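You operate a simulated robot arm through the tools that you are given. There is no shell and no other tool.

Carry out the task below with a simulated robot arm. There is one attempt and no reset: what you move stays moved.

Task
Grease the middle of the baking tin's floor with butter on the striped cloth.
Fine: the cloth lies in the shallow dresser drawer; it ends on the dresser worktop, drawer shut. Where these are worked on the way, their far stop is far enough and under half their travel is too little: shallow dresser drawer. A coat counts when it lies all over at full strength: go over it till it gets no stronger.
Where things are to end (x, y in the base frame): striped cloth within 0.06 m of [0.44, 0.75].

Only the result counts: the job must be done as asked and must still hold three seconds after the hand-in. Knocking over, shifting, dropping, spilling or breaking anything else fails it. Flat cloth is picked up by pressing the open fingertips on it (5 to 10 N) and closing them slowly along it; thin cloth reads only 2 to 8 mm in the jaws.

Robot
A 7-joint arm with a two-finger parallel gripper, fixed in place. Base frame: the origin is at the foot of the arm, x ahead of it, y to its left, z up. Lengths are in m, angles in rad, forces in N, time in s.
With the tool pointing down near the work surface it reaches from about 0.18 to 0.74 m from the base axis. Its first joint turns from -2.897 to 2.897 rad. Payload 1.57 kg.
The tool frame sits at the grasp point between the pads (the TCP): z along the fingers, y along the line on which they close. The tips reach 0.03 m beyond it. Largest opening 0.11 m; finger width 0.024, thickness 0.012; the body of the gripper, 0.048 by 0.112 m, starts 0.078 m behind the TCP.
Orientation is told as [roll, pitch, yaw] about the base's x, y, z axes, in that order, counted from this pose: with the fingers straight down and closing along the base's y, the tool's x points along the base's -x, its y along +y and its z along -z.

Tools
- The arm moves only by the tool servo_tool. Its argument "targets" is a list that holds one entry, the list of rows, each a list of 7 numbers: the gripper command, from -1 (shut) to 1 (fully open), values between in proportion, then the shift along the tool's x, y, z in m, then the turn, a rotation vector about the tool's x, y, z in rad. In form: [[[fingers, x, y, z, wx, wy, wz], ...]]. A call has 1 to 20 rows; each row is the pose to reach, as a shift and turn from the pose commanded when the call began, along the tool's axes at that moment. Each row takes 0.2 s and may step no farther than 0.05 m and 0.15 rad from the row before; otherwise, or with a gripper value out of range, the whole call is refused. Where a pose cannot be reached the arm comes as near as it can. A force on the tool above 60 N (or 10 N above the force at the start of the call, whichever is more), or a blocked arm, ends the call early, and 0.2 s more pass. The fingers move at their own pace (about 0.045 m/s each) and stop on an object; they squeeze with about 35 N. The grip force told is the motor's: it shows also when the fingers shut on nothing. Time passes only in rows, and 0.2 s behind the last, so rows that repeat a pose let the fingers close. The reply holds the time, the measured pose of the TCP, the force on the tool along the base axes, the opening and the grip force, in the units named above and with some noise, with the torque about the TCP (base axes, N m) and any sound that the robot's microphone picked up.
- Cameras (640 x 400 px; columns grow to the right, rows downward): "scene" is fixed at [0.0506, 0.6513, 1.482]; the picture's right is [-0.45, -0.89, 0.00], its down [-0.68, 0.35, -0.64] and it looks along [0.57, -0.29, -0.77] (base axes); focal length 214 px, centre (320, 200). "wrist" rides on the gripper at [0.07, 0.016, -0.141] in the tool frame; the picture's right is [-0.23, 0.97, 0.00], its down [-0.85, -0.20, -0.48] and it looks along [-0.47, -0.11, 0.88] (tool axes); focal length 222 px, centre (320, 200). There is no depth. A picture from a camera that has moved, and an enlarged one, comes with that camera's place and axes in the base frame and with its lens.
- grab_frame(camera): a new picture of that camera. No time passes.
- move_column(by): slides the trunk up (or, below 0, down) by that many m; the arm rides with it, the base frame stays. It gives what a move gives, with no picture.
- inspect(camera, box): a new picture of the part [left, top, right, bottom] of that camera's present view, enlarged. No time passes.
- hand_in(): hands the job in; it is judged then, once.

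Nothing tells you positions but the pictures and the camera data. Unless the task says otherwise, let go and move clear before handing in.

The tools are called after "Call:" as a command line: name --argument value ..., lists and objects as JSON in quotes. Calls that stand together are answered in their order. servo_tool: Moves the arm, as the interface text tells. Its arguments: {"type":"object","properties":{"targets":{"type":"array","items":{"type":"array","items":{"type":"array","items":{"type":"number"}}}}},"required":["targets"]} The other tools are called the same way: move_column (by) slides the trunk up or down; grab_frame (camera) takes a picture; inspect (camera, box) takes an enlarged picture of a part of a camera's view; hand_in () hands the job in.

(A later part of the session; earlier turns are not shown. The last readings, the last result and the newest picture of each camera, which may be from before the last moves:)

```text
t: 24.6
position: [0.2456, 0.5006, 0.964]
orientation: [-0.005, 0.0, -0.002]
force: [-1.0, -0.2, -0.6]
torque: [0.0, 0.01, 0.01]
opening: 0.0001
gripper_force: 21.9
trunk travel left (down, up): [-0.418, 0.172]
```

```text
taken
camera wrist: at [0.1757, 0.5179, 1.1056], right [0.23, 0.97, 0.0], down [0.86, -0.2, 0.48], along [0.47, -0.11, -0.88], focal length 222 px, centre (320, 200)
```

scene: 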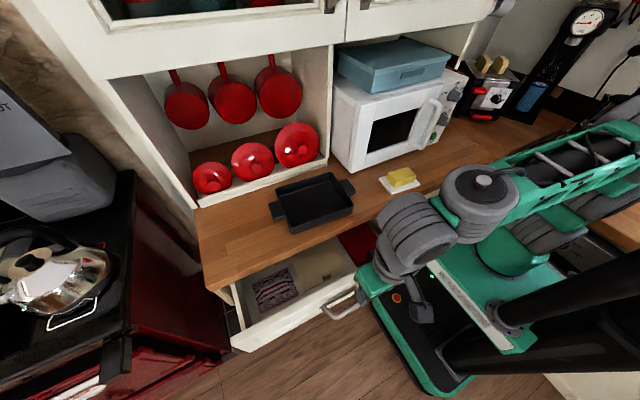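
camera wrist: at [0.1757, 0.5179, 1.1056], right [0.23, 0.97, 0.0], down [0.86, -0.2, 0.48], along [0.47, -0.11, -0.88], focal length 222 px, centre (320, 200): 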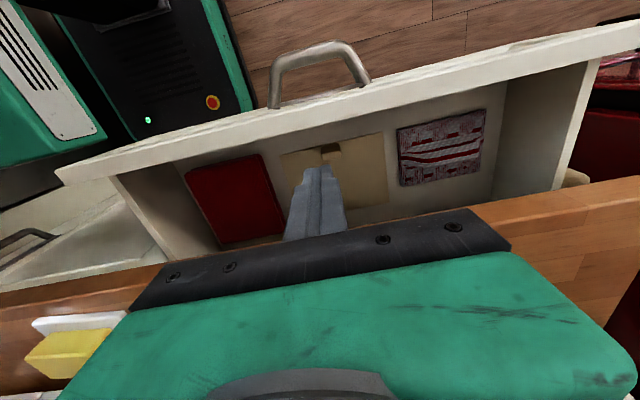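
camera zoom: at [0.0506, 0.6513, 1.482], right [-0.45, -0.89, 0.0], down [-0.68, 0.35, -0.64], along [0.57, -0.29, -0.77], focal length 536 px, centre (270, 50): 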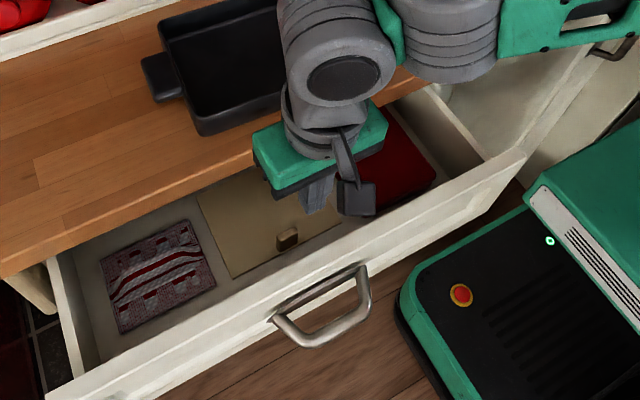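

The panel's inner edge is at x≈0.2245, and the box's knob sits lower at (0.27, 0.51). I'll go down to tips at z≈0.825, above the knob but below the panel top.

Call:
servo_tool --targets '[[[-1, 0, 0, 0.03, 0, 0, 0], [-1, 0, 0, 0.06, 0, 0, 0], [-1, 0, 0, 0.085, 0, 0, 0], [-1, 0, 0, 0.109, 0, 0, 0]]]'

Call:
grab_frame --camera "wrist"

Call:
inspect --camera "scene" --box '[220, 180, 460, 340]'

```text
t: 25.6
position: [0.2461, 0.4983, 0.8562]
orientation: [-0.005, 0.001, -0.001]
force: [-0.1, 0.0, -0.2]
torque: [-0.02, 0.01, -0.01]
opening: 0.0
gripper_force: 21.2
trunk travel left (down, up): [-0.418, 0.172]
```

```text
taken
camera wrist: at [0.1756, 0.5151, 0.9976], right [0.23, 0.97, 0.0], down [0.86, -0.2, 0.48], along [0.47, -0.11, -0.88], focal length 222 px, centre (320, 200)
```

wrist: 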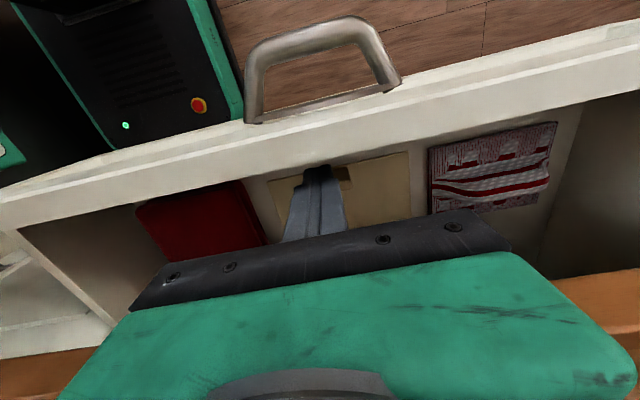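

```text
2.50 times, centred on (340, 260) of scene
camera zoom: at [0.0506, 0.6513, 1.482], right [-0.45, -0.89, 0.0], down [-0.68, 0.35, -0.64], along [0.57, -0.29, -0.77], focal length 536 px, centre (270, 50)
```

zoom: 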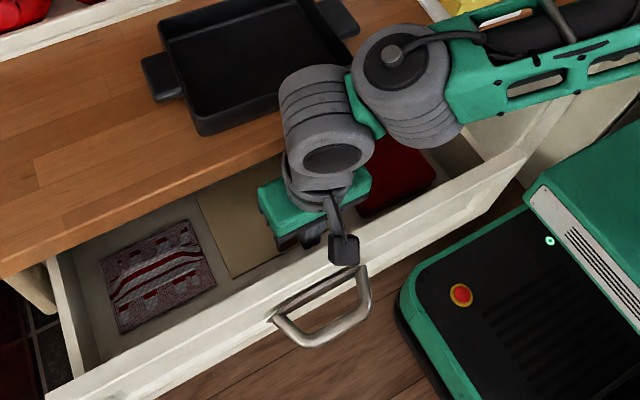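

In position behind the panel. I'm pushing the drawer further open along -x.

Call:
servo_tool --targets '[[[-1, 0.015, 0, 0, 0, 0, 0], [-1, 0.03, 0, 0, 0, 0, 0], [-1, 0.045, 0, 0, 0, 0, 0], [-1, 0.06, 0, 0, 0, 0, 0], [-1, 0.075, 0, 0, 0, 0, 0]]]'

Call:
grab_frame --camera "wrist"

Call:
inspect --camera "scene" --box '[220, 180, 460, 360]'

```text
t: 26.8
position: [0.1684, 0.4998, 0.854]
orientation: [-0.006, 0.001, 0.0]
force: [-0.1, 0.4, -0.2]
torque: [-0.02, 0.04, -0.02]
opening: 0.0002
gripper_force: 21.3
trunk travel left (down, up): [-0.418, 0.172]
```

```text
taken
camera wrist: at [0.0983, 0.5166, 0.9964], right [0.23, 0.97, 0.0], down [0.86, -0.2, 0.48], along [0.47, -0.11, -0.88], focal length 222 px, centre (320, 200)
```

wrist: 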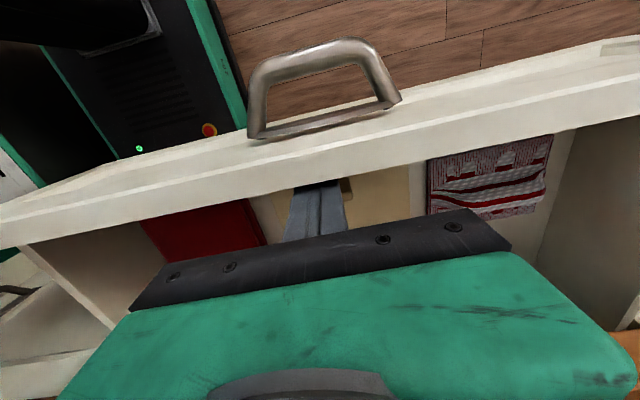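

```text
2.22 times, centred on (340, 270) of scene
camera zoom: at [0.0506, 0.6513, 1.482], right [-0.45, -0.89, 0.0], down [-0.68, 0.35, -0.64], along [0.57, -0.29, -0.77], focal length 477 px, centre (276, 44)
```

zoom: 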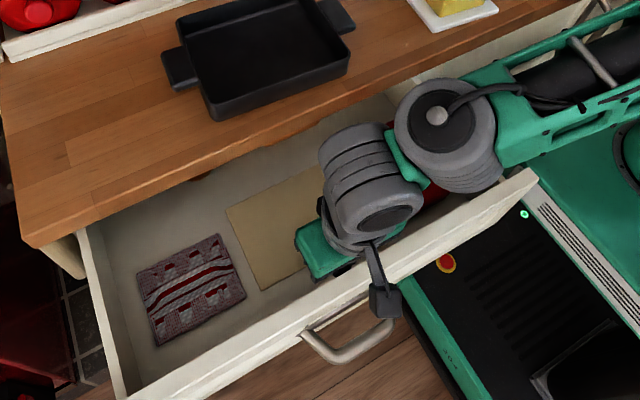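

The drawer slid freely to about 0.25 m open, which is comfortably enough. I'll step off the panel, lift out, and hover above the cloth.

Call:
servo_tool --targets '[[[-1, -0.01, 0, -0.01, 0, 0, 0], [-1, -0.01, 0, -0.05, 0, 0, 0], [-1, -0.01, 0, -0.09, 0, 0, 0], [-1, -0.01, 0.03, -0.12, 0, 0, 0], [-1, -0.015, 0.07, -0.13, 0, 0, 0], [-1, -0.025, 0.11, -0.13, 0, 0, 0], [-1, -0.04, 0.15, -0.13, 0, 0, 0], [-1, -0.05, 0.18, -0.13, 0, 0, 0]]]'

Call:
grab_frame --camera "wrist"

Call:
grab_frame --camera "scene"

```text
t: 28.6
position: [0.2107, 0.6367, 0.9783]
orientation: [-0.004, 0.001, -0.002]
force: [-0.2, 0.1, -0.4]
torque: [-0.02, 0.04, 0.0]
opening: 0.0
gripper_force: 21.1
out of reach, approached as far as the arm can: row 7, 8
trunk travel left (down, up): [-0.418, 0.172]
```

```text
taken
camera wrist: at [0.1398, 0.6548, 1.1205], right [0.23, 0.97, -0.01], down [0.86, -0.2, 0.48], along [0.47, -0.11, -0.88], focal length 222 px, centre (320, 200)
```

wrist: 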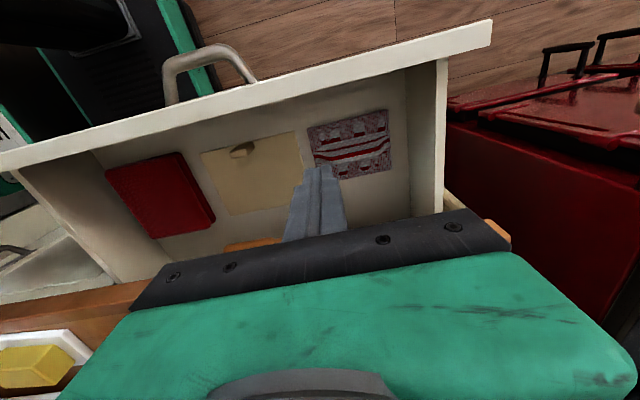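

```text
taken
```

scene: 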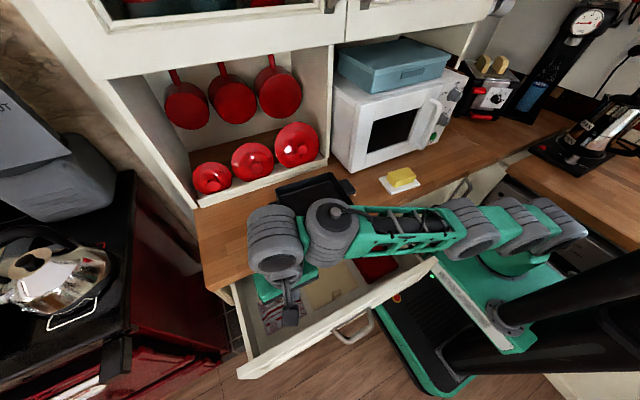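

The arm is at its stretch limit at this height. The cloth spans about x 0.20–0.30, y 0.62–0.74, centre (0.248, 0.68). I'll go lower to see whether the reach increases.

Call:
servo_tool --targets '[[[0.4, 0, 0, 0.03, 0, 0, 0], [0.4, 0, 0, 0.06, 0, 0, 0], [0.4, 0, 0, 0.09, 0, 0, 0], [0.4, 0, 0, 0.09, 0, 0, 0]]]'

Call:
grab_frame --camera "wrist"

Call:
grab_frame --camera "scene"

```text
t: 29.6
position: [0.208, 0.6344, 0.89]
orientation: [-0.006, 0.0, -0.003]
force: [0.4, 0.4, -1.0]
torque: [-0.04, 0.0, 0.02]
opening: 0.077
gripper_force: 0.1
trunk travel left (down, up): [-0.418, 0.172]
```

```text
taken
camera wrist: at [0.1382, 0.6518, 1.0327], right [0.23, 0.97, 0.0], down [0.86, -0.2, 0.48], along [0.47, -0.11, -0.88], focal length 222 px, centre (320, 200)
```

wrist: 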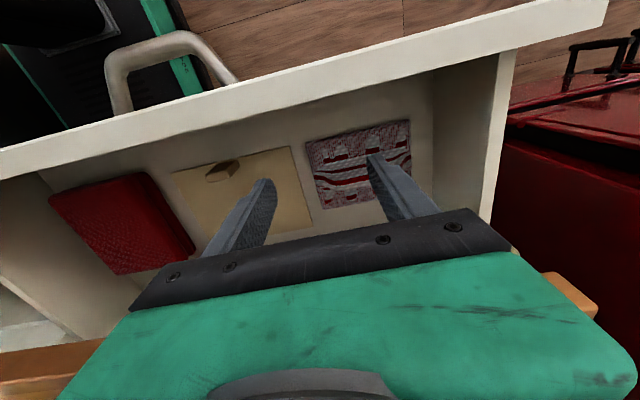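

```text
taken
```

scene: 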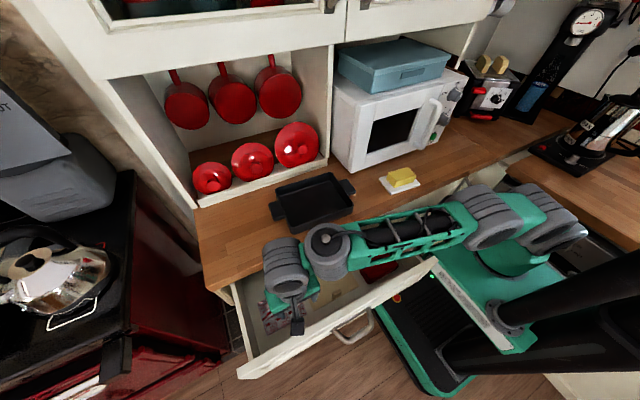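

Call:
servo_tool --targets '[[[0.4, -0.012, 0.015, 0, 0, 0, 0], [0.4, -0.024, 0.03, 0, 0, 0, 0], [0.4, -0.036, 0.045, 0, 0, 0, 0], [0.4, -0.036, 0.045, 0, 0, 0, 0]]]'

Call:
grab_frame --camera "wrist"

```text
t: 30.6
position: [0.2374, 0.6548, 0.8878]
orientation: [-0.004, 0.001, -0.002]
force: [-0.4, -0.6, -0.2]
torque: [-0.04, 0.04, 0.01]
opening: 0.077
gripper_force: 0.1
out of reach, approached as far as the arm can: row 2, 3, 4
trunk travel left (down, up): [-0.418, 0.172]
```

```text
taken
camera wrist: at [0.1682, 0.6709, 1.0294], right [0.23, 0.97, -0.01], down [0.86, -0.2, 0.48], along [0.47, -0.11, -0.88], focal length 222 px, centre (320, 200)
```

wrist: 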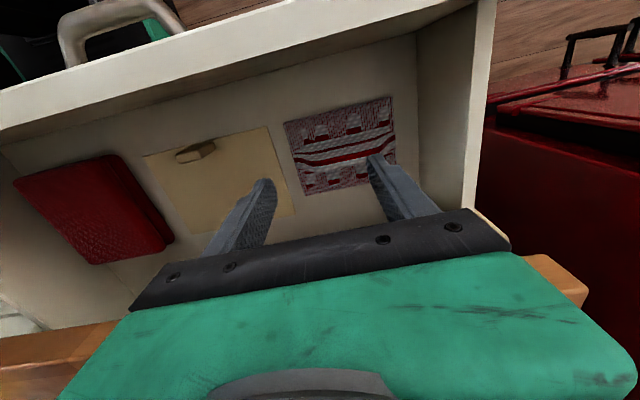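

Reach grows as I go lower, about 0.71 m at the drawer floor, which is close enough to the cloth's centre. I'll descend further with the fingers open.

Call:
servo_tool --targets '[[[0.4, 0, 0, 0.02, 0, 0, 0], [0.4, -0.002, 0.005, 0.04, 0, 0, 0], [0.4, -0.004, 0.012, 0.055, 0, 0, 0], [0.4, -0.004, 0.012, 0.065, 0, 0, 0], [0.4, -0.004, 0.012, 0.065, 0, 0, 0]]]'

Call:
grab_frame --camera "wrist"

Call:
inspect --camera "scene" --box '[220, 200, 400, 390]'

```text
t: 31.8
position: [0.2399, 0.6609, 0.8232]
orientation: [-0.003, -0.001, 0.001]
force: [-0.4, -0.1, 2.3]
torque: [0.17, -0.01, 0.04]
opening: 0.0768
gripper_force: 0.2
out of reach, approached as far as the arm can: row 3, 4, 5
trunk travel left (down, up): [-0.418, 0.172]
```

```text
taken
camera wrist: at [0.1697, 0.6785, 0.9652], right [0.23, 0.97, 0.0], down [0.86, -0.2, 0.48], along [0.47, -0.11, -0.88], focal length 222 px, centre (320, 200)
```

wrist: 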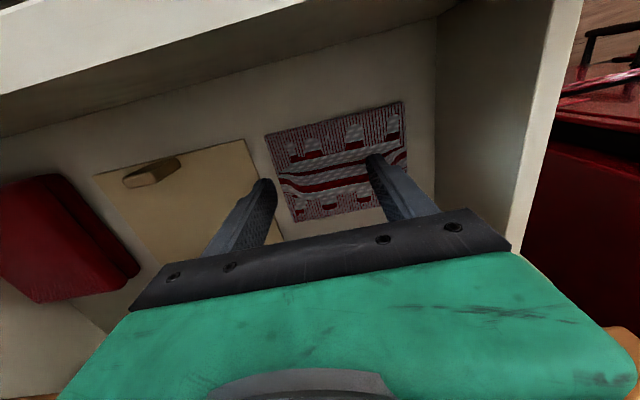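

```text
2.11 times, centred on (310, 295) of scene
camera zoom: at [0.0506, 0.6513, 1.482], right [-0.45, -0.89, 0.0], down [-0.68, 0.35, -0.64], along [0.57, -0.29, -0.77], focal length 452 px, centre (341, 0)
```

zoom: 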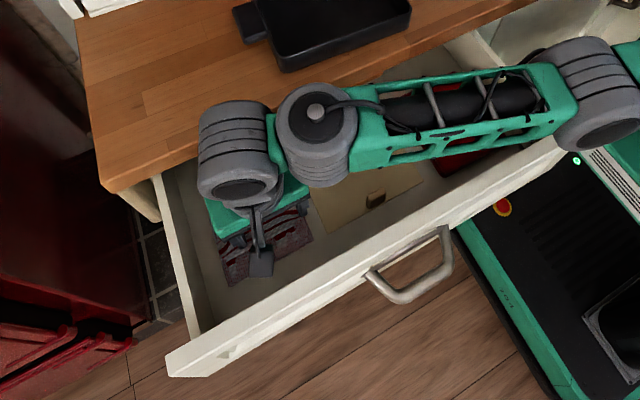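

Call:
servo_tool --targets '[[[0.4, 0, 0, 0.0, 0, 0, 0], [0.4, 0, 0, 0.005, 0, 0, 0], [0.4, 0, 0, 0.01, 0, 0, 0], [0.4, 0, 0, 0.01, 0, 0, 0]]]'

```text
t: 32.8
position: [0.2403, 0.6615, 0.8214]
orientation: [0.011, -0.004, -0.001]
force: [-1.4, -2.5, 45.1]
torque: [1.83, -0.18, 0.03]
opening: 0.0757
gripper_force: 0.1
trunk travel left (down, up): [-0.418, 0.172]
```

I hit contact, 45 N on the left finger, which is too hard. The cloth's top is near z 0.79. I'll back off 1 cm and narrow the opening so both fingertips are on the cloth.

Call:
servo_tool --targets '[[[0.4, 0, 0, -0.006, 0, 0, 0], [0.4, 0, 0, -0.012, 0, 0, 0], [-0.09, 0, 0, -0.012, 0, 0, 0], [-0.09, 0, 0, -0.012, 0, 0, 0], [-0.09, 0, 0, -0.012, 0, 0, 0]]]'

Call:
inspect --camera "wrist" --box '[200, 80, 460, 240]'

```text
t: 34.0
position: [0.2395, 0.6603, 0.8221]
orientation: [-0.006, 0.003, -0.001]
force: [-0.8, 4.3, 9.0]
torque: [0.42, -0.05, 0.09]
opening: 0.0543
gripper_force: 1.9
trunk travel left (down, up): [-0.418, 0.172]
```

```text
2.46 times, centred on (330, 160) of wrist
camera zoom: at [0.1685, 0.6777, 0.9651], right [0.23, 0.97, -0.01], down [0.86, -0.2, 0.48], along [0.47, -0.12, -0.88], focal length 547 px, centre (295, 298)
```

zoom: 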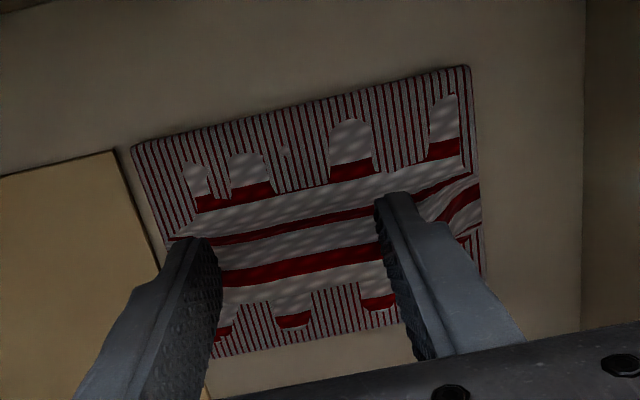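

The force is now about 9 N on the cloth with fingers at 54 mm. I'll close slowly along it.

Call:
servo_tool --targets '[[[-0.12, 0, 0, 0, 0, 0, 0], [-0.18, 0, 0, 0, 0, 0, 0], [-0.24, 0, 0, 0, 0, 0, 0], [-0.3, 0, 0, 0, 0, 0, 0], [-0.36, 0, 0, 0, 0, 0, 0], [-0.42, 0, 0, 0, 0, 0, 0], [-0.48, 0, 0, 0, 0, 0, 0], [-0.54, 0, 0, 0, 0, 0, 0], [-0.6, 0, 0, 0, 0, 0, 0], [-0.66, 0, 0, 0, 0, 0, 0], [-0.72, 0, 0, 0, 0, 0, 0], [-0.78, 0, 0, 0, 0, 0, 0], [-0.84, 0, 0, 0, 0, 0, 0], [-0.9, 0, 0, 0, 0, 0, 0], [-0.96, 0, 0, 0, 0, 0, 0], [-1, 0, 0, 0, 0, 0, 0], [-1, 0, 0, 0, 0, 0, 0], [-1, 0, 0, 0, 0, 0, 0]]]'

Call:
inspect --camera "wrist" --box '[200, 80, 460, 240]'

```text
t: 37.8
position: [0.2394, 0.66, 0.8246]
orientation: [-0.005, 0.002, -0.001]
force: [-0.2, 0.6, 0.1]
torque: [0.0, -0.02, 0.01]
opening: 0.0002
gripper_force: 21.5
trunk travel left (down, up): [-0.418, 0.172]
```

```text
2.46 times, centred on (330, 160) of wrist
camera zoom: at [0.1694, 0.678, 0.9663], right [0.23, 0.97, 0.0], down [0.86, -0.2, 0.48], along [0.47, -0.11, -0.88], focal length 547 px, centre (295, 298)
```

zoom: 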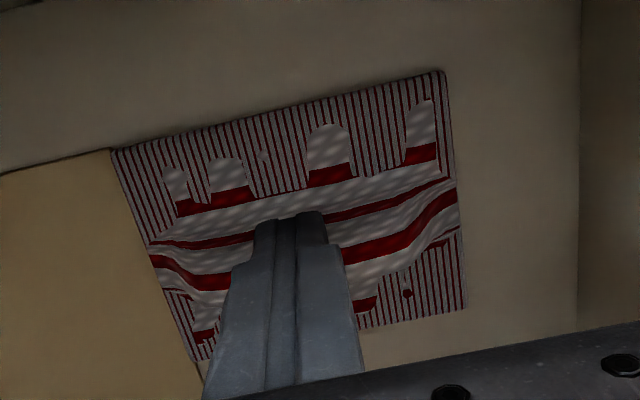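

The fingers slid shut without catching because the force faded to zero while closing. I'll reopen above the cloth and press evenly again.

Call:
servo_tool --targets '[[[-1, 0, 0, -0.01, 0, 0, 0], [-0.1, 0, 0, -0.01, 0, 0, 0], [-0.1, 0, 0, -0.01, 0, 0, 0], [-0.1, 0, 0, -0.01, 0, 0, 0], [-0.1, 0, 0, -0.005, 0, 0, 0], [-0.1, 0, 0, 0, 0, 0, 0], [-0.1, 0, 0, 0, 0, 0, 0]]]'

Call:
inspect --camera "wrist" --box '[200, 80, 460, 240]'

```text
t: 39.4
position: [0.2404, 0.6609, 0.8241]
orientation: [-0.005, 0.0, -0.001]
force: [1.0, 1.3, 0.2]
torque: [-0.02, -0.05, 0.0]
opening: 0.0494
gripper_force: 0.0
trunk travel left (down, up): [-0.418, 0.172]
```

```text
2.46 times, centred on (330, 160) of wrist
camera zoom: at [0.1701, 0.6788, 0.9655], right [0.23, 0.97, -0.01], down [0.86, -0.2, 0.48], along [0.47, -0.11, -0.88], focal length 547 px, centre (295, 298)
```

zoom: 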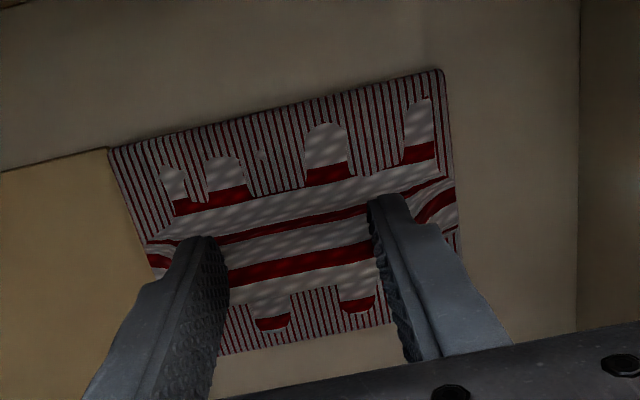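

Call:
servo_tool --targets '[[[-0.1, 0, 0, 0.002, 0, 0, 0], [-0.1, 0, 0, 0.004, 0, 0, 0]]]'

```text
t: 40.0
position: [0.2401, 0.6611, 0.8233]
orientation: [-0.002, 0.001, -0.001]
force: [-2.6, -0.8, 9.7]
torque: [0.04, 0.01, 0.0]
opening: 0.0486
gripper_force: 0.2
trunk travel left (down, up): [-0.418, 0.172]
```

Now 9.7 N spread evenly over both tips. Closing slowly while holding this pressure.

Call:
servo_tool --targets '[[[-0.15, 0, 0, 0, 0, 0, 0], [-0.2, 0, 0, 0, 0, 0, 0], [-0.25, 0, 0, 0, 0, 0, 0], [-0.3, 0, 0, 0, 0, 0, 0], [-0.35, 0, 0, 0, 0, 0, 0], [-0.4, 0, 0, 0, 0, 0, 0], [-0.45, 0, 0, 0, 0, 0, 0], [-0.5, 0, 0, 0, 0, 0, 0], [-0.55, 0, 0, 0, 0, 0, 0], [-0.6, 0, 0, 0, 0, 0, 0]]]'

Call:
inspect --camera "wrist" --box '[200, 80, 460, 240]'

```text
t: 42.2
position: [0.2404, 0.6613, 0.8231]
orientation: [-0.001, -0.001, -0.002]
force: [-1.0, 4.9, 26.2]
torque: [0.25, -0.16, 0.05]
opening: 0.0382
gripper_force: 8.9
trunk travel left (down, up): [-0.418, 0.172]
```

```text
2.46 times, centred on (330, 160) of wrist
camera zoom: at [0.1702, 0.678, 0.9648], right [0.23, 0.97, 0.0], down [0.85, -0.2, 0.48], along [0.47, -0.11, -0.88], focal length 547 px, centre (295, 298)
```

zoom: 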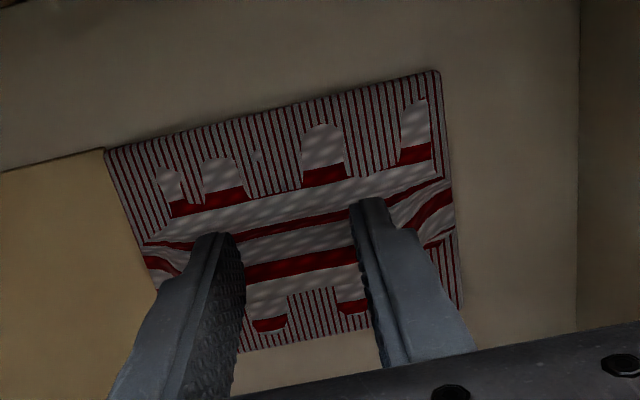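

The steady pressure built to 26 N, which is too much friction. I'll ease up 2 mm and continue the slow close.

Call:
servo_tool --targets '[[[-0.35, 0, 0, -0.001, 0, 0, 0], [-0.4, 0, 0, -0.002, 0, 0, 0], [-0.45, 0, 0, -0.002, 0, 0, 0], [-0.5, 0, 0, -0.002, 0, 0, 0]]]'

```text
t: 43.2
position: [0.2403, 0.6617, 0.8228]
orientation: [-0.004, -0.001, -0.002]
force: [-2.4, 5.2, 18.6]
torque: [0.38, -0.11, 0.05]
opening: 0.0377
gripper_force: 5.7
trunk travel left (down, up): [-0.418, 0.172]
```

Call:
servo_tool --targets '[[[-0.4, 0, 0, -0.001, 0, 0, 0], [-0.45, 0, 0, -0.002, 0, 0, 0], [-0.5, 0, 0, -0.002, 0, 0, 0], [-0.55, 0, 0, -0.002, 0, 0, 0], [-0.6, 0, 0, -0.002, 0, 0, 0]]]'

Call:
inspect --camera "wrist" --box '[200, 80, 460, 240]'

```text
t: 44.4
position: [0.2415, 0.6601, 0.823]
orientation: [-0.007, 0.003, -0.001]
force: [-0.9, 3.2, 5.2]
torque: [0.2, -0.02, 0.03]
opening: 0.0249
gripper_force: 1.1
trunk travel left (down, up): [-0.418, 0.172]
```

```text
2.46 times, centred on (330, 160) of wrist
camera zoom: at [0.1713, 0.6784, 0.9651], right [0.23, 0.97, -0.01], down [0.86, -0.2, 0.48], along [0.46, -0.11, -0.88], focal length 547 px, centre (295, 298)
```

zoom: 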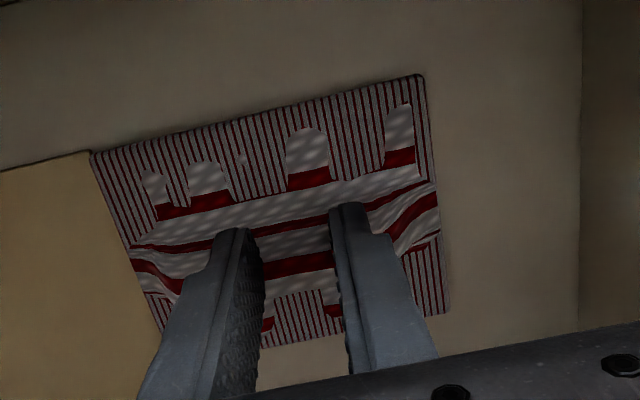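

Call:
servo_tool --targets '[[[-0.56, 0, 0, 0.0005, -0.007, 0, 0], [-0.6, 0, 0, 0.001, -0.007, 0, 0], [-0.64, 0, 0, 0.001, -0.007, 0, 0], [-0.68, 0, 0, 0.001, -0.007, 0, 0], [-0.72, 0, 0, 0.001, -0.007, 0, 0]]]'

Call:
inspect --camera "wrist" --box '[200, 80, 460, 240]'

```text
t: 45.6
position: [0.2418, 0.6605, 0.8242]
orientation: [0.003, 0.0, -0.003]
force: [0.8, -3.7, 4.9]
torque: [-0.1, -0.07, -0.03]
opening: 0.0179
gripper_force: 1.6
trunk travel left (down, up): [-0.418, 0.172]
```

```text
2.46 times, centred on (330, 160) of wrist
camera zoom: at [0.1717, 0.6774, 0.9652], right [0.23, 0.97, 0.0], down [0.85, -0.2, 0.48], along [0.47, -0.11, -0.88], focal length 547 px, centre (295, 298)
```

zoom: 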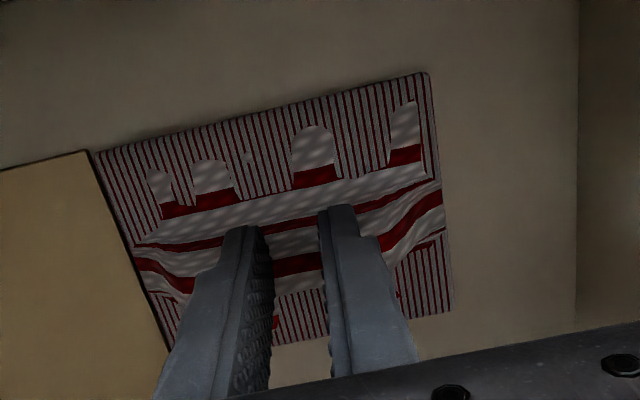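

Call:
servo_tool --targets '[[[-0.72, 0, 0, 0.001, 0.003, 0, 0], [-0.76, 0, 0, 0.001, 0.003, 0, 0], [-0.8, 0, 0, 0.001, 0.003, 0, 0], [-0.84, 0, 0, 0.001, 0.003, 0, 0]]]'

```text
t: 46.6
position: [0.2419, 0.6611, 0.8222]
orientation: [0.0, 0.001, -0.002]
force: [0.8, -2.1, 8.4]
torque: [-0.11, -0.1, -0.04]
opening: 0.0132
gripper_force: 2.7
trunk travel left (down, up): [-0.418, 0.172]
```

Call:
servo_tool --targets '[[[-0.87, 0, 0, 0, 0.001, 0, 0], [-0.9, 0, 0, 0, 0.001, 0, 0], [-0.93, 0, 0, 0, 0.001, 0, 0], [-0.96, 0, 0, 0, 0.001, 0, 0], [-1, 0, 0, 0, 0.001, 0, 0], [-1, 0, 0, 0, 0.001, 0, 0], [-1, 0, 0, 0, 0.001, 0, 0]]]'

Call:
inspect --camera "wrist" --box '[200, 80, 460, 240]'

```text
t: 48.2
position: [0.2408, 0.6623, 0.8224]
orientation: [-0.002, -0.001, 0.001]
force: [-1.5, 1.6, 8.2]
torque: [0.06, 0.04, 0.03]
opening: 0.0002
gripper_force: 21.3
trunk travel left (down, up): [-0.418, 0.172]
```

```text
2.46 times, centred on (330, 160) of wrist
camera zoom: at [0.1708, 0.6787, 0.9651], right [0.23, 0.97, 0.0], down [0.85, -0.2, 0.48], along [0.47, -0.11, -0.88], focal length 547 px, centre (295, 298)
```

zoom: 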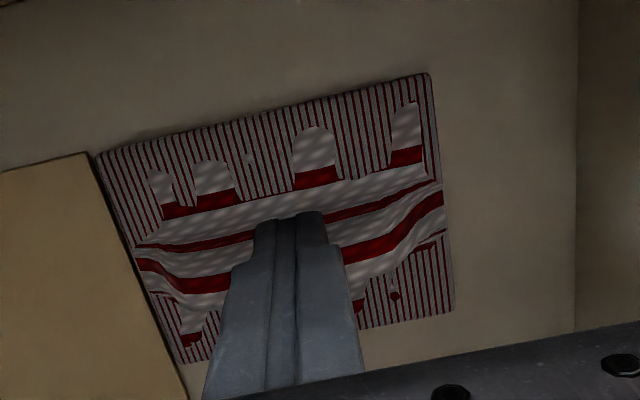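

The cloth is now centred right under the tool and is about 0.104 × 0.082 m. The narrow span resisted buckling, so I'll try again with a wider span and a steady 8 N or so.

Call:
servo_tool --targets '[[[-1, 0, 0, -0.004, 0, 0, 0], [-1, 0, 0, -0.01, 0, 0, 0], [0.33, 0, 0, -0.01, 0, 0, 0], [0.33, 0, 0, -0.01, 0, 0, 0], [0.33, 0, 0, -0.01, 0, 0, 0], [0.33, 0, 0, -0.01, 0, 0, 0], [0.33, 0, 0, -0.005, 0, 0, 0], [0.33, 0, 0, -0.002, 0, 0, 0], [0.33, 0, 0, -0.0005, 0, 0, 0], [0.33, 0, 0, -0.0005, 0, 0, 0]]]'

Call:
inspect --camera "wrist" --box '[200, 80, 460, 240]'

```text
t: 50.4
position: [0.2414, 0.6629, 0.8223]
orientation: [0.0, -0.001, -0.002]
force: [0.3, -0.1, 3.5]
torque: [-0.02, -0.01, 0.04]
opening: 0.0726
gripper_force: 0.1
trunk travel left (down, up): [-0.418, 0.172]
```

```text
2.46 times, centred on (330, 160) of wrist
camera zoom: at [0.1709, 0.6789, 0.9651], right [0.23, 0.97, 0.0], down [0.85, -0.2, 0.48], along [0.47, -0.11, -0.88], focal length 547 px, centre (295, 298)
```

zoom: 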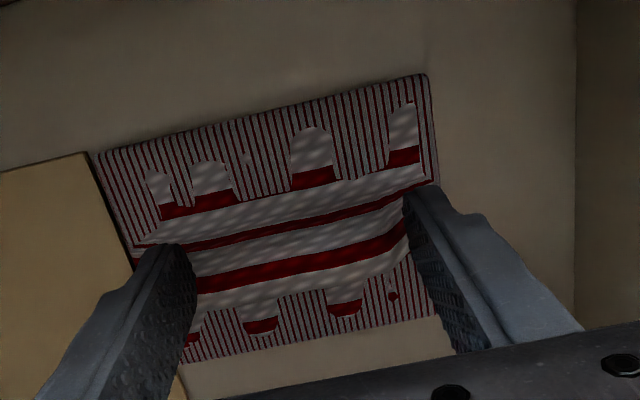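

Force is even across both tips at 3.5 N. I'll press another millimetre and close in small steps, checking as I go.

Call:
servo_tool --targets '[[[0.33, 0, 0, 0.0006, 0, 0, 0], [0.33, 0, 0, 0.001, 0, 0, 0], [0.29, 0, 0, 0.001, 0, 0, 0], [0.25, 0, 0, 0.001, 0, 0, 0], [0.21, 0, 0, 0.001, 0, 0, 0], [0.17, 0, 0, 0.001, 0, 0, 0], [0.13, 0, 0, 0.001, 0, 0, 0], [0.09, 0, 0, 0.001, 0, 0, 0]]]'

Call:
inspect --camera "wrist" --box '[200, 80, 460, 240]'

```text
t: 52.2
position: [0.2408, 0.6604, 0.8229]
orientation: [0.002, 0.0, -0.001]
force: [-0.7, 0.0, 17.8]
torque: [0.02, -0.1, 0.02]
opening: 0.0694
gripper_force: 5.3
trunk travel left (down, up): [-0.418, 0.172]
```

```text
2.46 times, centred on (330, 160) of wrist
camera zoom: at [0.1706, 0.6776, 0.9649], right [0.23, 0.97, 0.0], down [0.85, -0.2, 0.48], along [0.47, -0.11, -0.88], focal length 547 px, centre (295, 298)
```

zoom: 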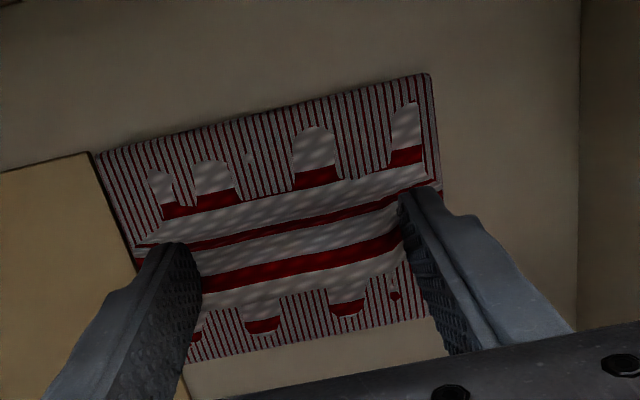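

Call:
servo_tool --targets '[[[0.25, 0, 0, -0.0008, 0, 0, 0], [0.25, 0, 0, -0.0008, 0, 0, 0], [0.25, 0, 0, -0.0008, 0, 0, 0]]]'

Call:
servo_tool --targets '[[[0.25, 0, 0, 0, 0, 0, 0], [0.25, 0, 0, 0, 0, 0, 0], [0.25, 0, 0, 0, 0, 0, 0]]]'

```text
t: 53.0
position: [0.2417, 0.6607, 0.823]
orientation: [-0.001, 0.001, -0.002]
force: [0.5, 0.3, 14.1]
torque: [0.09, -0.14, -0.04]
opening: 0.0694
gripper_force: 0.2
trunk travel left (down, up): [-0.418, 0.172]
```

```text
t: 53.8
position: [0.2404, 0.6618, 0.8226]
orientation: [-0.002, 0.0, -0.002]
force: [0.9, -0.8, 11.5]
torque: [0.1, -0.11, -0.01]
opening: 0.0693
gripper_force: 0.2
trunk travel left (down, up): [-0.418, 0.172]
```

Call:
servo_tool --targets '[[[0.25, 0, 0, -0.0005, 0, 0, 0], [0.25, 0, 0, -0.0005, 0, 0, 0], [0.22, 0, 0, -0.0005, 0, 0, 0], [0.19, 0, 0, -0.0005, 0, 0, 0], [0.16, 0, 0, -0.0005, 0, 0, 0], [0.13, 0, 0, -0.0005, 0, 0, 0]]]'

Call:
inspect --camera "wrist" --box '[200, 80, 460, 240]'

```text
t: 55.2
position: [0.2404, 0.6617, 0.8241]
orientation: [-0.001, 0.0, 0.001]
force: [-0.5, 1.6, 3.3]
torque: [0.16, -0.03, 0.01]
opening: 0.0638
gripper_force: 1.1
trunk travel left (down, up): [-0.418, 0.172]
```

```text
2.46 times, centred on (330, 160) of wrist
camera zoom: at [0.1702, 0.6783, 0.9652], right [0.23, 0.97, 0.0], down [0.86, -0.2, 0.48], along [0.47, -0.11, -0.88], focal length 547 px, centre (295, 298)
```

zoom: 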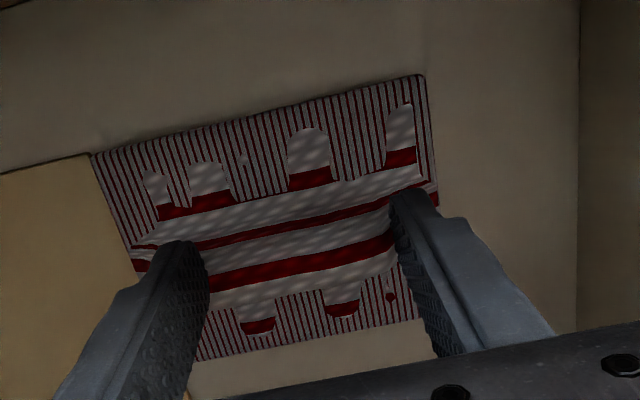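

Call:
servo_tool --targets '[[[0.13, 0, 0, 0.0003, -0.003, 0, 0], [0.12, 0, 0, 0.0006, -0.003, 0, 0], [0.11, 0, 0, 0.0006, -0.003, 0, 0], [0.1, 0, 0, 0.0006, -0.003, 0, 0], [0.09, 0, 0, 0.0006, -0.003, 0, 0]]]'

```text
t: 56.4
position: [0.2404, 0.6615, 0.8231]
orientation: [0.003, 0.0, -0.002]
force: [-1.4, -2.6, 10.0]
torque: [-0.37, -0.02, -0.02]
opening: 0.0628
gripper_force: 0.9
trunk travel left (down, up): [-0.418, 0.172]
```

Call:
servo_tool --targets '[[[0.08, 0, 0, 0, 0.0015, 0, 0], [0.06, 0, 0, 0, 0.0015, 0, 0], [0.04, 0, 0, 0, 0.0015, 0, 0], [0.02, 0, 0, 0, 0.0015, 0, 0]]]'

Call:
inspect --camera "wrist" --box '[200, 80, 460, 240]'

```text
t: 57.4
position: [0.2403, 0.6604, 0.8225]
orientation: [0.0, 0.0, -0.002]
force: [-1.2, -1.9, 7.8]
torque: [-0.12, -0.03, -0.03]
opening: 0.0612
gripper_force: 3.0
trunk travel left (down, up): [-0.418, 0.172]
```

```text
2.46 times, centred on (330, 160) of wrist
camera zoom: at [0.1707, 0.6779, 0.9651], right [0.23, 0.97, 0.0], down [0.85, -0.2, 0.48], along [0.47, -0.11, -0.88], focal length 547 px, centre (295, 298)
```

zoom: 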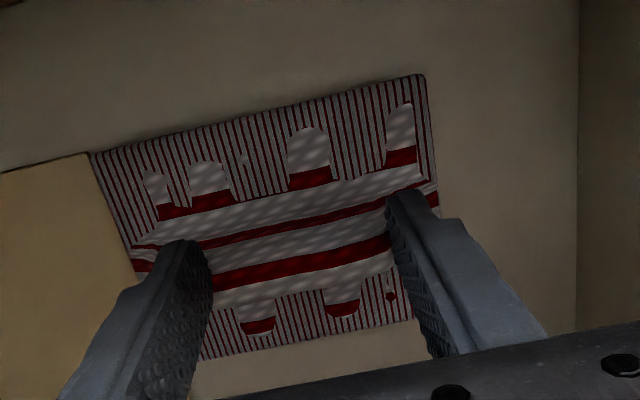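

Pressure is balanced at about 8 N. Continuing the slow close.

Call:
servo_tool --targets '[[[-0.01, 0, 0, 0, 0.0005, 0, 0], [-0.04, 0, 0, 0, 0.0005, 0, 0], [-0.07, 0, 0, 0, 0.0005, 0, 0], [-0.1, 0, 0, 0, 0.0005, 0, 0], [-0.13, 0, 0, 0, 0.0005, 0, 0], [-0.16, 0, 0, 0, 0.0005, 0, 0]]]'

Call:
inspect --camera "wrist" --box '[200, 80, 460, 240]'

```text
t: 58.8
position: [0.2418, 0.6625, 0.8227]
orientation: [0.0, 0.0, -0.002]
force: [0.4, -3.2, 7.9]
torque: [-0.15, -0.09, -0.04]
opening: 0.0507
gripper_force: 2.4
trunk travel left (down, up): [-0.418, 0.172]
```

```text
2.46 times, centred on (330, 160) of wrist
camera zoom: at [0.1712, 0.6783, 0.9651], right [0.23, 0.97, 0.0], down [0.85, -0.2, 0.48], along [0.47, -0.11, -0.88], focal length 547 px, centre (295, 298)
```

zoom: 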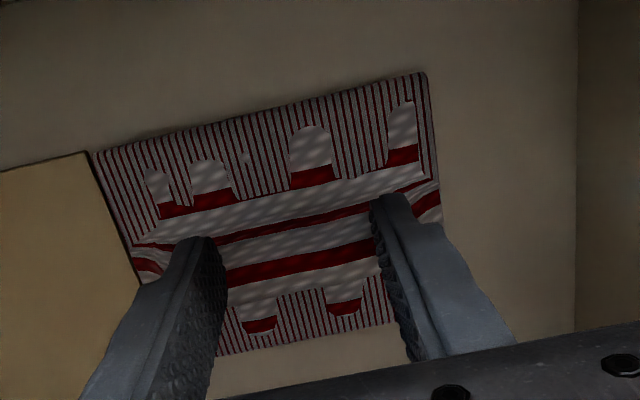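

Force is steady at 8 N. I'll carry the closing through to the end within this force band.

Call:
servo_tool --targets '[[[-0.19, 0, 0, 0, 0.0005, 0, 0], [-0.22, 0, 0, 0, 0.0005, 0, 0], [-0.25, 0, 0, 0, 0.0005, 0, 0], [-0.28, 0, 0, 0, 0.0005, 0, 0], [-0.31, 0, 0, 0, 0.0005, 0, 0], [-0.34, 0, 0, 0, 0.0005, 0, 0], [-0.37, 0, 0, 0, 0.0005, 0, 0], [-0.4, 0, 0, 0, 0.0005, 0, 0]]]'

Call:
servo_tool --targets '[[[-0.43, 0, 0, 0, 0, 0, 0], [-0.46, 0, 0, 0, 0, 0, 0], [-0.49, 0, 0, 0, 0, 0, 0], [-0.52, 0, 0, 0, 0, 0, 0], [-0.55, 0, 0, 0, 0, 0, 0], [-0.58, 0, 0, 0, 0, 0, 0]]]'

Call:
inspect --camera "wrist" --box '[200, 80, 460, 240]'

```text
t: 60.6
position: [0.2409, 0.662, 0.8233]
orientation: [0.001, 0.0, 0.0]
force: [0.5, 2.7, 6.7]
torque: [0.13, -0.03, 0.01]
opening: 0.0365
gripper_force: 1.8
trunk travel left (down, up): [-0.418, 0.172]
```

```text
t: 62.0
position: [0.2412, 0.6623, 0.8241]
orientation: [0.001, -0.001, -0.001]
force: [-0.7, 3.0, 9.2]
torque: [0.16, -0.02, 0.02]
opening: 0.0269
gripper_force: 2.5
trunk travel left (down, up): [-0.418, 0.172]
```

```text
2.46 times, centred on (330, 160) of wrist
camera zoom: at [0.1711, 0.6786, 0.9651], right [0.23, 0.97, 0.0], down [0.85, -0.2, 0.48], along [0.47, -0.11, -0.88], focal length 547 px, centre (295, 298)
```

zoom: 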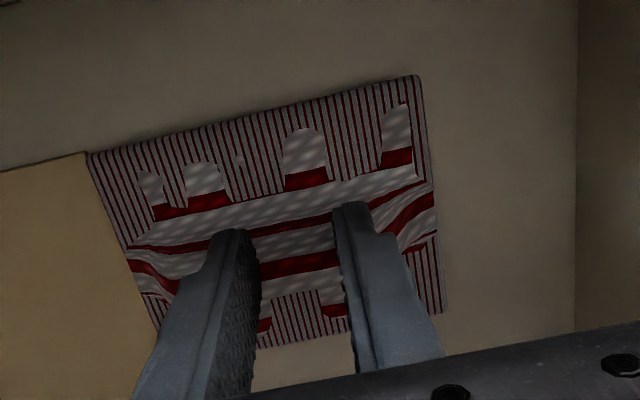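

Call:
servo_tool --targets '[[[-0.61, 0, 0, 0, -0.0005, 0, 0], [-0.64, 0, 0, 0, -0.0005, 0, 0], [-0.67, 0, 0, 0, -0.0005, 0, 0], [-0.7, 0, 0, 0, -0.0005, 0, 0], [-0.73, 0, 0, 0, -0.0005, 0, 0], [-0.76, 0, 0, 0, -0.0005, 0, 0]]]'

Call:
servo_tool --targets '[[[-0.79, 0, 0, 0, 0, 0, 0], [-0.82, 0, 0, 0, 0, 0, 0], [-0.85, 0, 0, 0, 0, 0, 0], [-0.88, 0, 0, 0, 0, 0, 0], [-0.91, 0, 0, 0, 0, 0, 0], [-0.94, 0, 0, 0, 0, 0, 0]]]'

Call:
inspect --camera "wrist" --box '[200, 80, 460, 240]'

```text
t: 63.4
position: [0.2407, 0.6631, 0.8223]
orientation: [0.001, -0.002, -0.002]
force: [0.2, 0.1, 7.0]
torque: [0.03, -0.03, 0.04]
opening: 0.0181
gripper_force: 3.0
trunk travel left (down, up): [-0.418, 0.172]
```

```text
t: 64.8
position: [0.2413, 0.6629, 0.8236]
orientation: [-0.001, 0.0, -0.003]
force: [0.6, 0.9, 6.6]
torque: [0.03, -0.06, 0.03]
opening: 0.0079
gripper_force: 2.7
trunk travel left (down, up): [-0.418, 0.172]
```

```text
2.46 times, centred on (330, 160) of wrist
camera zoom: at [0.1712, 0.6789, 0.9651], right [0.23, 0.97, 0.0], down [0.85, -0.2, 0.48], along [0.47, -0.11, -0.88], focal length 547 px, centre (295, 298)
```

zoom: 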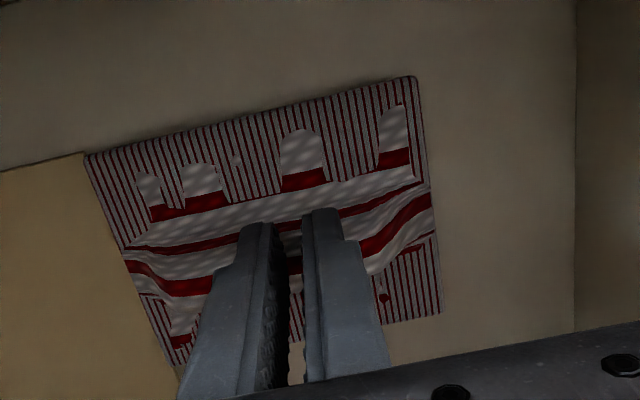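

Call:
servo_tool --targets '[[[-0.96, 0, 0, 0, 0, 0, 0], [-0.98, 0, 0, 0, 0, 0, 0], [-1, 0, 0, 0, 0, 0, 0], [-1, 0, 0, 0, 0, 0, 0], [-1, 0, 0, 0, 0, 0, 0], [-1, 0, 0, 0, 0, 0, 0]]]'

Call:
inspect --camera "wrist" --box '[200, 80, 460, 240]'

```text
t: 66.2
position: [0.2421, 0.6625, 0.8228]
orientation: [0.0, 0.0, 0.0]
force: [-0.6, -0.3, 6.4]
torque: [-0.01, -0.04, 0.02]
opening: 0.0
gripper_force: 21.2
trunk travel left (down, up): [-0.418, 0.172]
```

```text
2.46 times, centred on (330, 160) of wrist
camera zoom: at [0.1712, 0.6789, 0.9651], right [0.23, 0.97, 0.0], down [0.85, -0.2, 0.48], along [0.47, -0.11, -0.88], focal length 547 px, centre (295, 298)
```

zoom: 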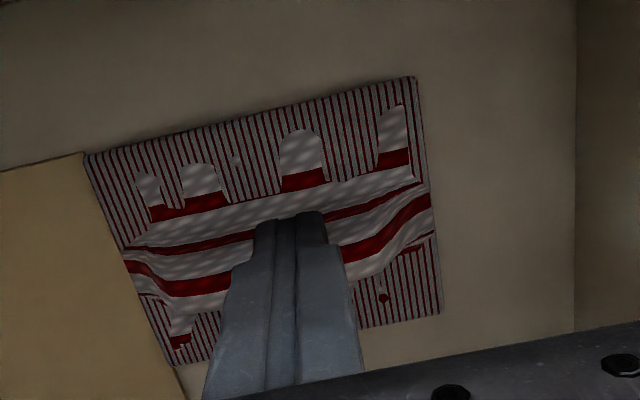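

Still nothing in the jaws. Let me look very closely at the cloth around the tips to understand how it responds.

Call:
inspect --camera "wrist" --box '[225, 100, 385, 220]'

Call:
inspect --camera "scene" --box '[250, 260, 350, 350]'

```text
3.33 times, centred on (305, 160) of wrist
camera zoom: at [0.1712, 0.6789, 0.9651], right [0.23, 0.97, 0.0], down [0.85, -0.2, 0.48], along [0.47, -0.11, -0.88], focal length 740 px, centre (370, 333)
```

zoom: 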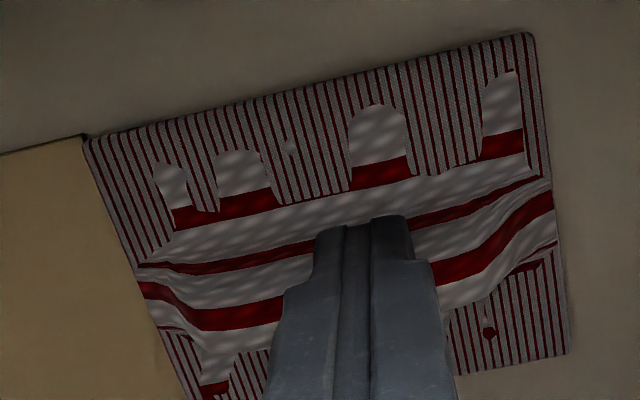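

```text
4.44 times, centred on (300, 305) of scene
camera zoom: at [0.0506, 0.6513, 1.482], right [-0.45, -0.89, 0.0], down [-0.68, 0.35, -0.64], along [0.57, -0.29, -0.77], focal length 953 px, centre (409, -267)
```

zoom: 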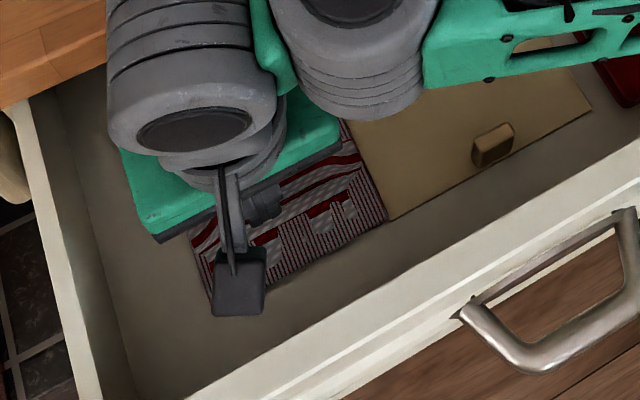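

The cloth stays flat and the fingers just slip over it. I'll re-centre on it, use the widest span that fits, and press firmer before closing, so friction can buckle it upward.

Call:
servo_tool --targets '[[[-1, 0, 0, -0.004, 0, 0, 0], [-1, 0, -0.005, -0.01, 0, 0, 0], [0.31, 0, -0.005, -0.01, 0, 0, 0], [0.31, 0, -0.005, -0.01, 0, 0, 0], [0.31, 0, -0.005, -0.01, 0, 0, 0], [0.31, 0, -0.005, -0.01, 0, 0, 0], [0.31, 0, -0.005, -0.005, 0, 0, 0], [0.31, 0, -0.005, -0.001, 0, 0, 0], [0.31, 0, -0.005, 0.0005, 0, 0, 0], [0.31, 0, -0.005, 0.0005, 0, 0, 0], [0.31, 0, -0.005, 0.0005, 0, 0, 0]]]'

Call:
inspect --camera "wrist" --box '[200, 80, 460, 240]'

```text
t: 68.6
position: [0.2417, 0.6564, 0.8229]
orientation: [-0.001, 0.001, -0.001]
force: [1.2, 0.2, 2.2]
torque: [0.04, -0.06, 0.0]
opening: 0.0721
gripper_force: 0.0
trunk travel left (down, up): [-0.418, 0.172]
```

```text
2.46 times, centred on (330, 160) of wrist
camera zoom: at [0.1718, 0.6725, 0.9652], right [0.23, 0.97, 0.0], down [0.85, -0.2, 0.48], along [0.47, -0.11, -0.88], focal length 547 px, centre (295, 298)
```

zoom: 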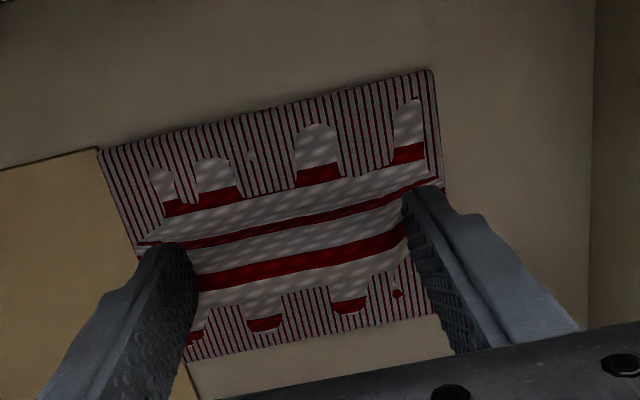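

Call:
servo_tool --targets '[[[0.31, 0, 0, 0.0006, 0, 0, 0], [0.31, 0, 0, 0.0012, 0, 0, 0], [0.31, 0, 0, 0.0012, 0, 0, 0], [0.31, 0, 0, 0.0012, 0, 0, 0]]]'

Call:
servo_tool --targets '[[[0.25, 0, 0, 0, 0, 0, 0], [0.18, 0, 0, 0, 0, 0, 0], [0.11, 0, 0, 0, 0, 0, 0], [0.04, 0, 0, 0, 0, 0, 0], [-0.03, 0, 0, 0, 0, 0, 0], [-0.1, 0, 0, 0, 0, 0, 0]]]'

Call:
inspect --camera "wrist" --box '[200, 80, 460, 240]'

```text
t: 69.6
position: [0.2409, 0.6565, 0.8236]
orientation: [0.001, 0.0, -0.001]
force: [2.6, -4.7, 10.4]
torque: [-0.25, -0.13, -0.07]
opening: 0.0718
gripper_force: 0.0
trunk travel left (down, up): [-0.418, 0.172]
```

```text
t: 71.0
position: [0.2409, 0.6572, 0.8244]
orientation: [0.001, 0.0, 0.0]
force: [-0.2, -6.2, 13.2]
torque: [-0.3, -0.09, -0.01]
opening: 0.0572
gripper_force: 4.2
trunk travel left (down, up): [-0.418, 0.172]
```

```text
2.46 times, centred on (330, 160) of wrist
camera zoom: at [0.1707, 0.6724, 0.965], right [0.23, 0.97, 0.0], down [0.85, -0.2, 0.48], along [0.47, -0.11, -0.88], focal length 547 px, centre (295, 298)
```

zoom: 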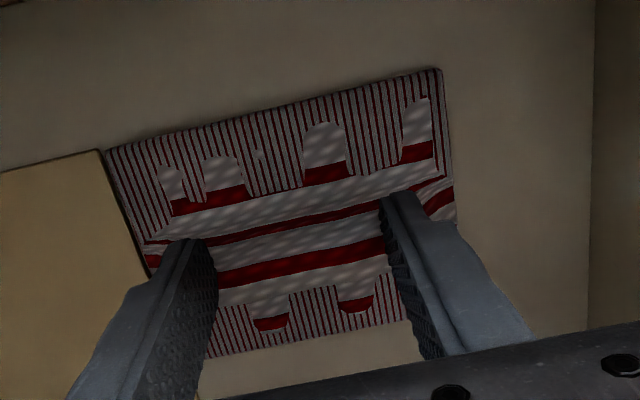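

Call:
servo_tool --targets '[[[0.04, 0, 0, 0.0005, 0.0015, 0, 0], [0.04, 0, 0, 0.001, 0.0015, 0, 0], [0.04, 0, 0, 0.001, 0.0015, 0, 0], [0.04, 0, 0, 0.001, 0.0015, 0, 0]]]'

Call:
servo_tool --targets '[[[-0.1, 0, 0, 0, 0, 0, 0], [-0.2, 0, 0, 0, 0, 0, 0], [-0.3, 0, 0, 0, 0, 0, 0], [-0.4, 0, 0, 0, 0, 0, 0], [-0.5, 0, 0, 0, 0, 0, 0], [-0.6, 0, 0, 0, 0, 0, 0]]]'

Call:
inspect --camera "wrist" --box '[200, 80, 460, 240]'

```text
t: 72.0
position: [0.2404, 0.6567, 0.8225]
orientation: [0.0, 0.0, 0.002]
force: [-1.6, -4.5, 18.7]
torque: [-0.28, -0.03, -0.01]
opening: 0.0572
gripper_force: 0.1
trunk travel left (down, up): [-0.418, 0.172]
```

```text
t: 73.4
position: [0.241, 0.6555, 0.8238]
orientation: [0.0, 0.0, -0.003]
force: [-0.9, -4.3, 37.8]
torque: [-0.78, -0.22, -0.01]
opening: 0.0401
gripper_force: 8.1
trunk travel left (down, up): [-0.418, 0.172]
```

```text
2.46 times, centred on (330, 160) of wrist
camera zoom: at [0.1714, 0.6723, 0.965], right [0.23, 0.97, 0.0], down [0.85, -0.2, 0.48], along [0.47, -0.11, -0.88], focal length 547 px, centre (295, 298)
```

zoom: 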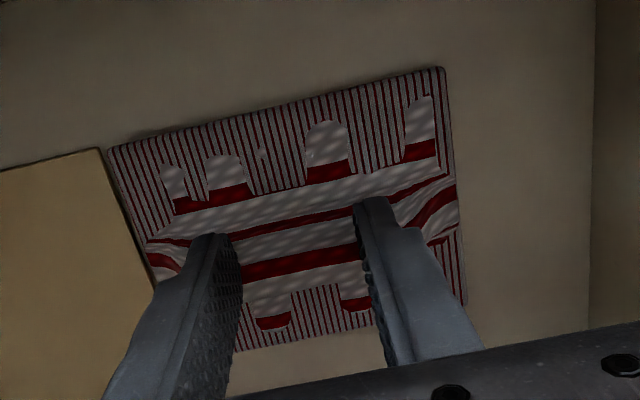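

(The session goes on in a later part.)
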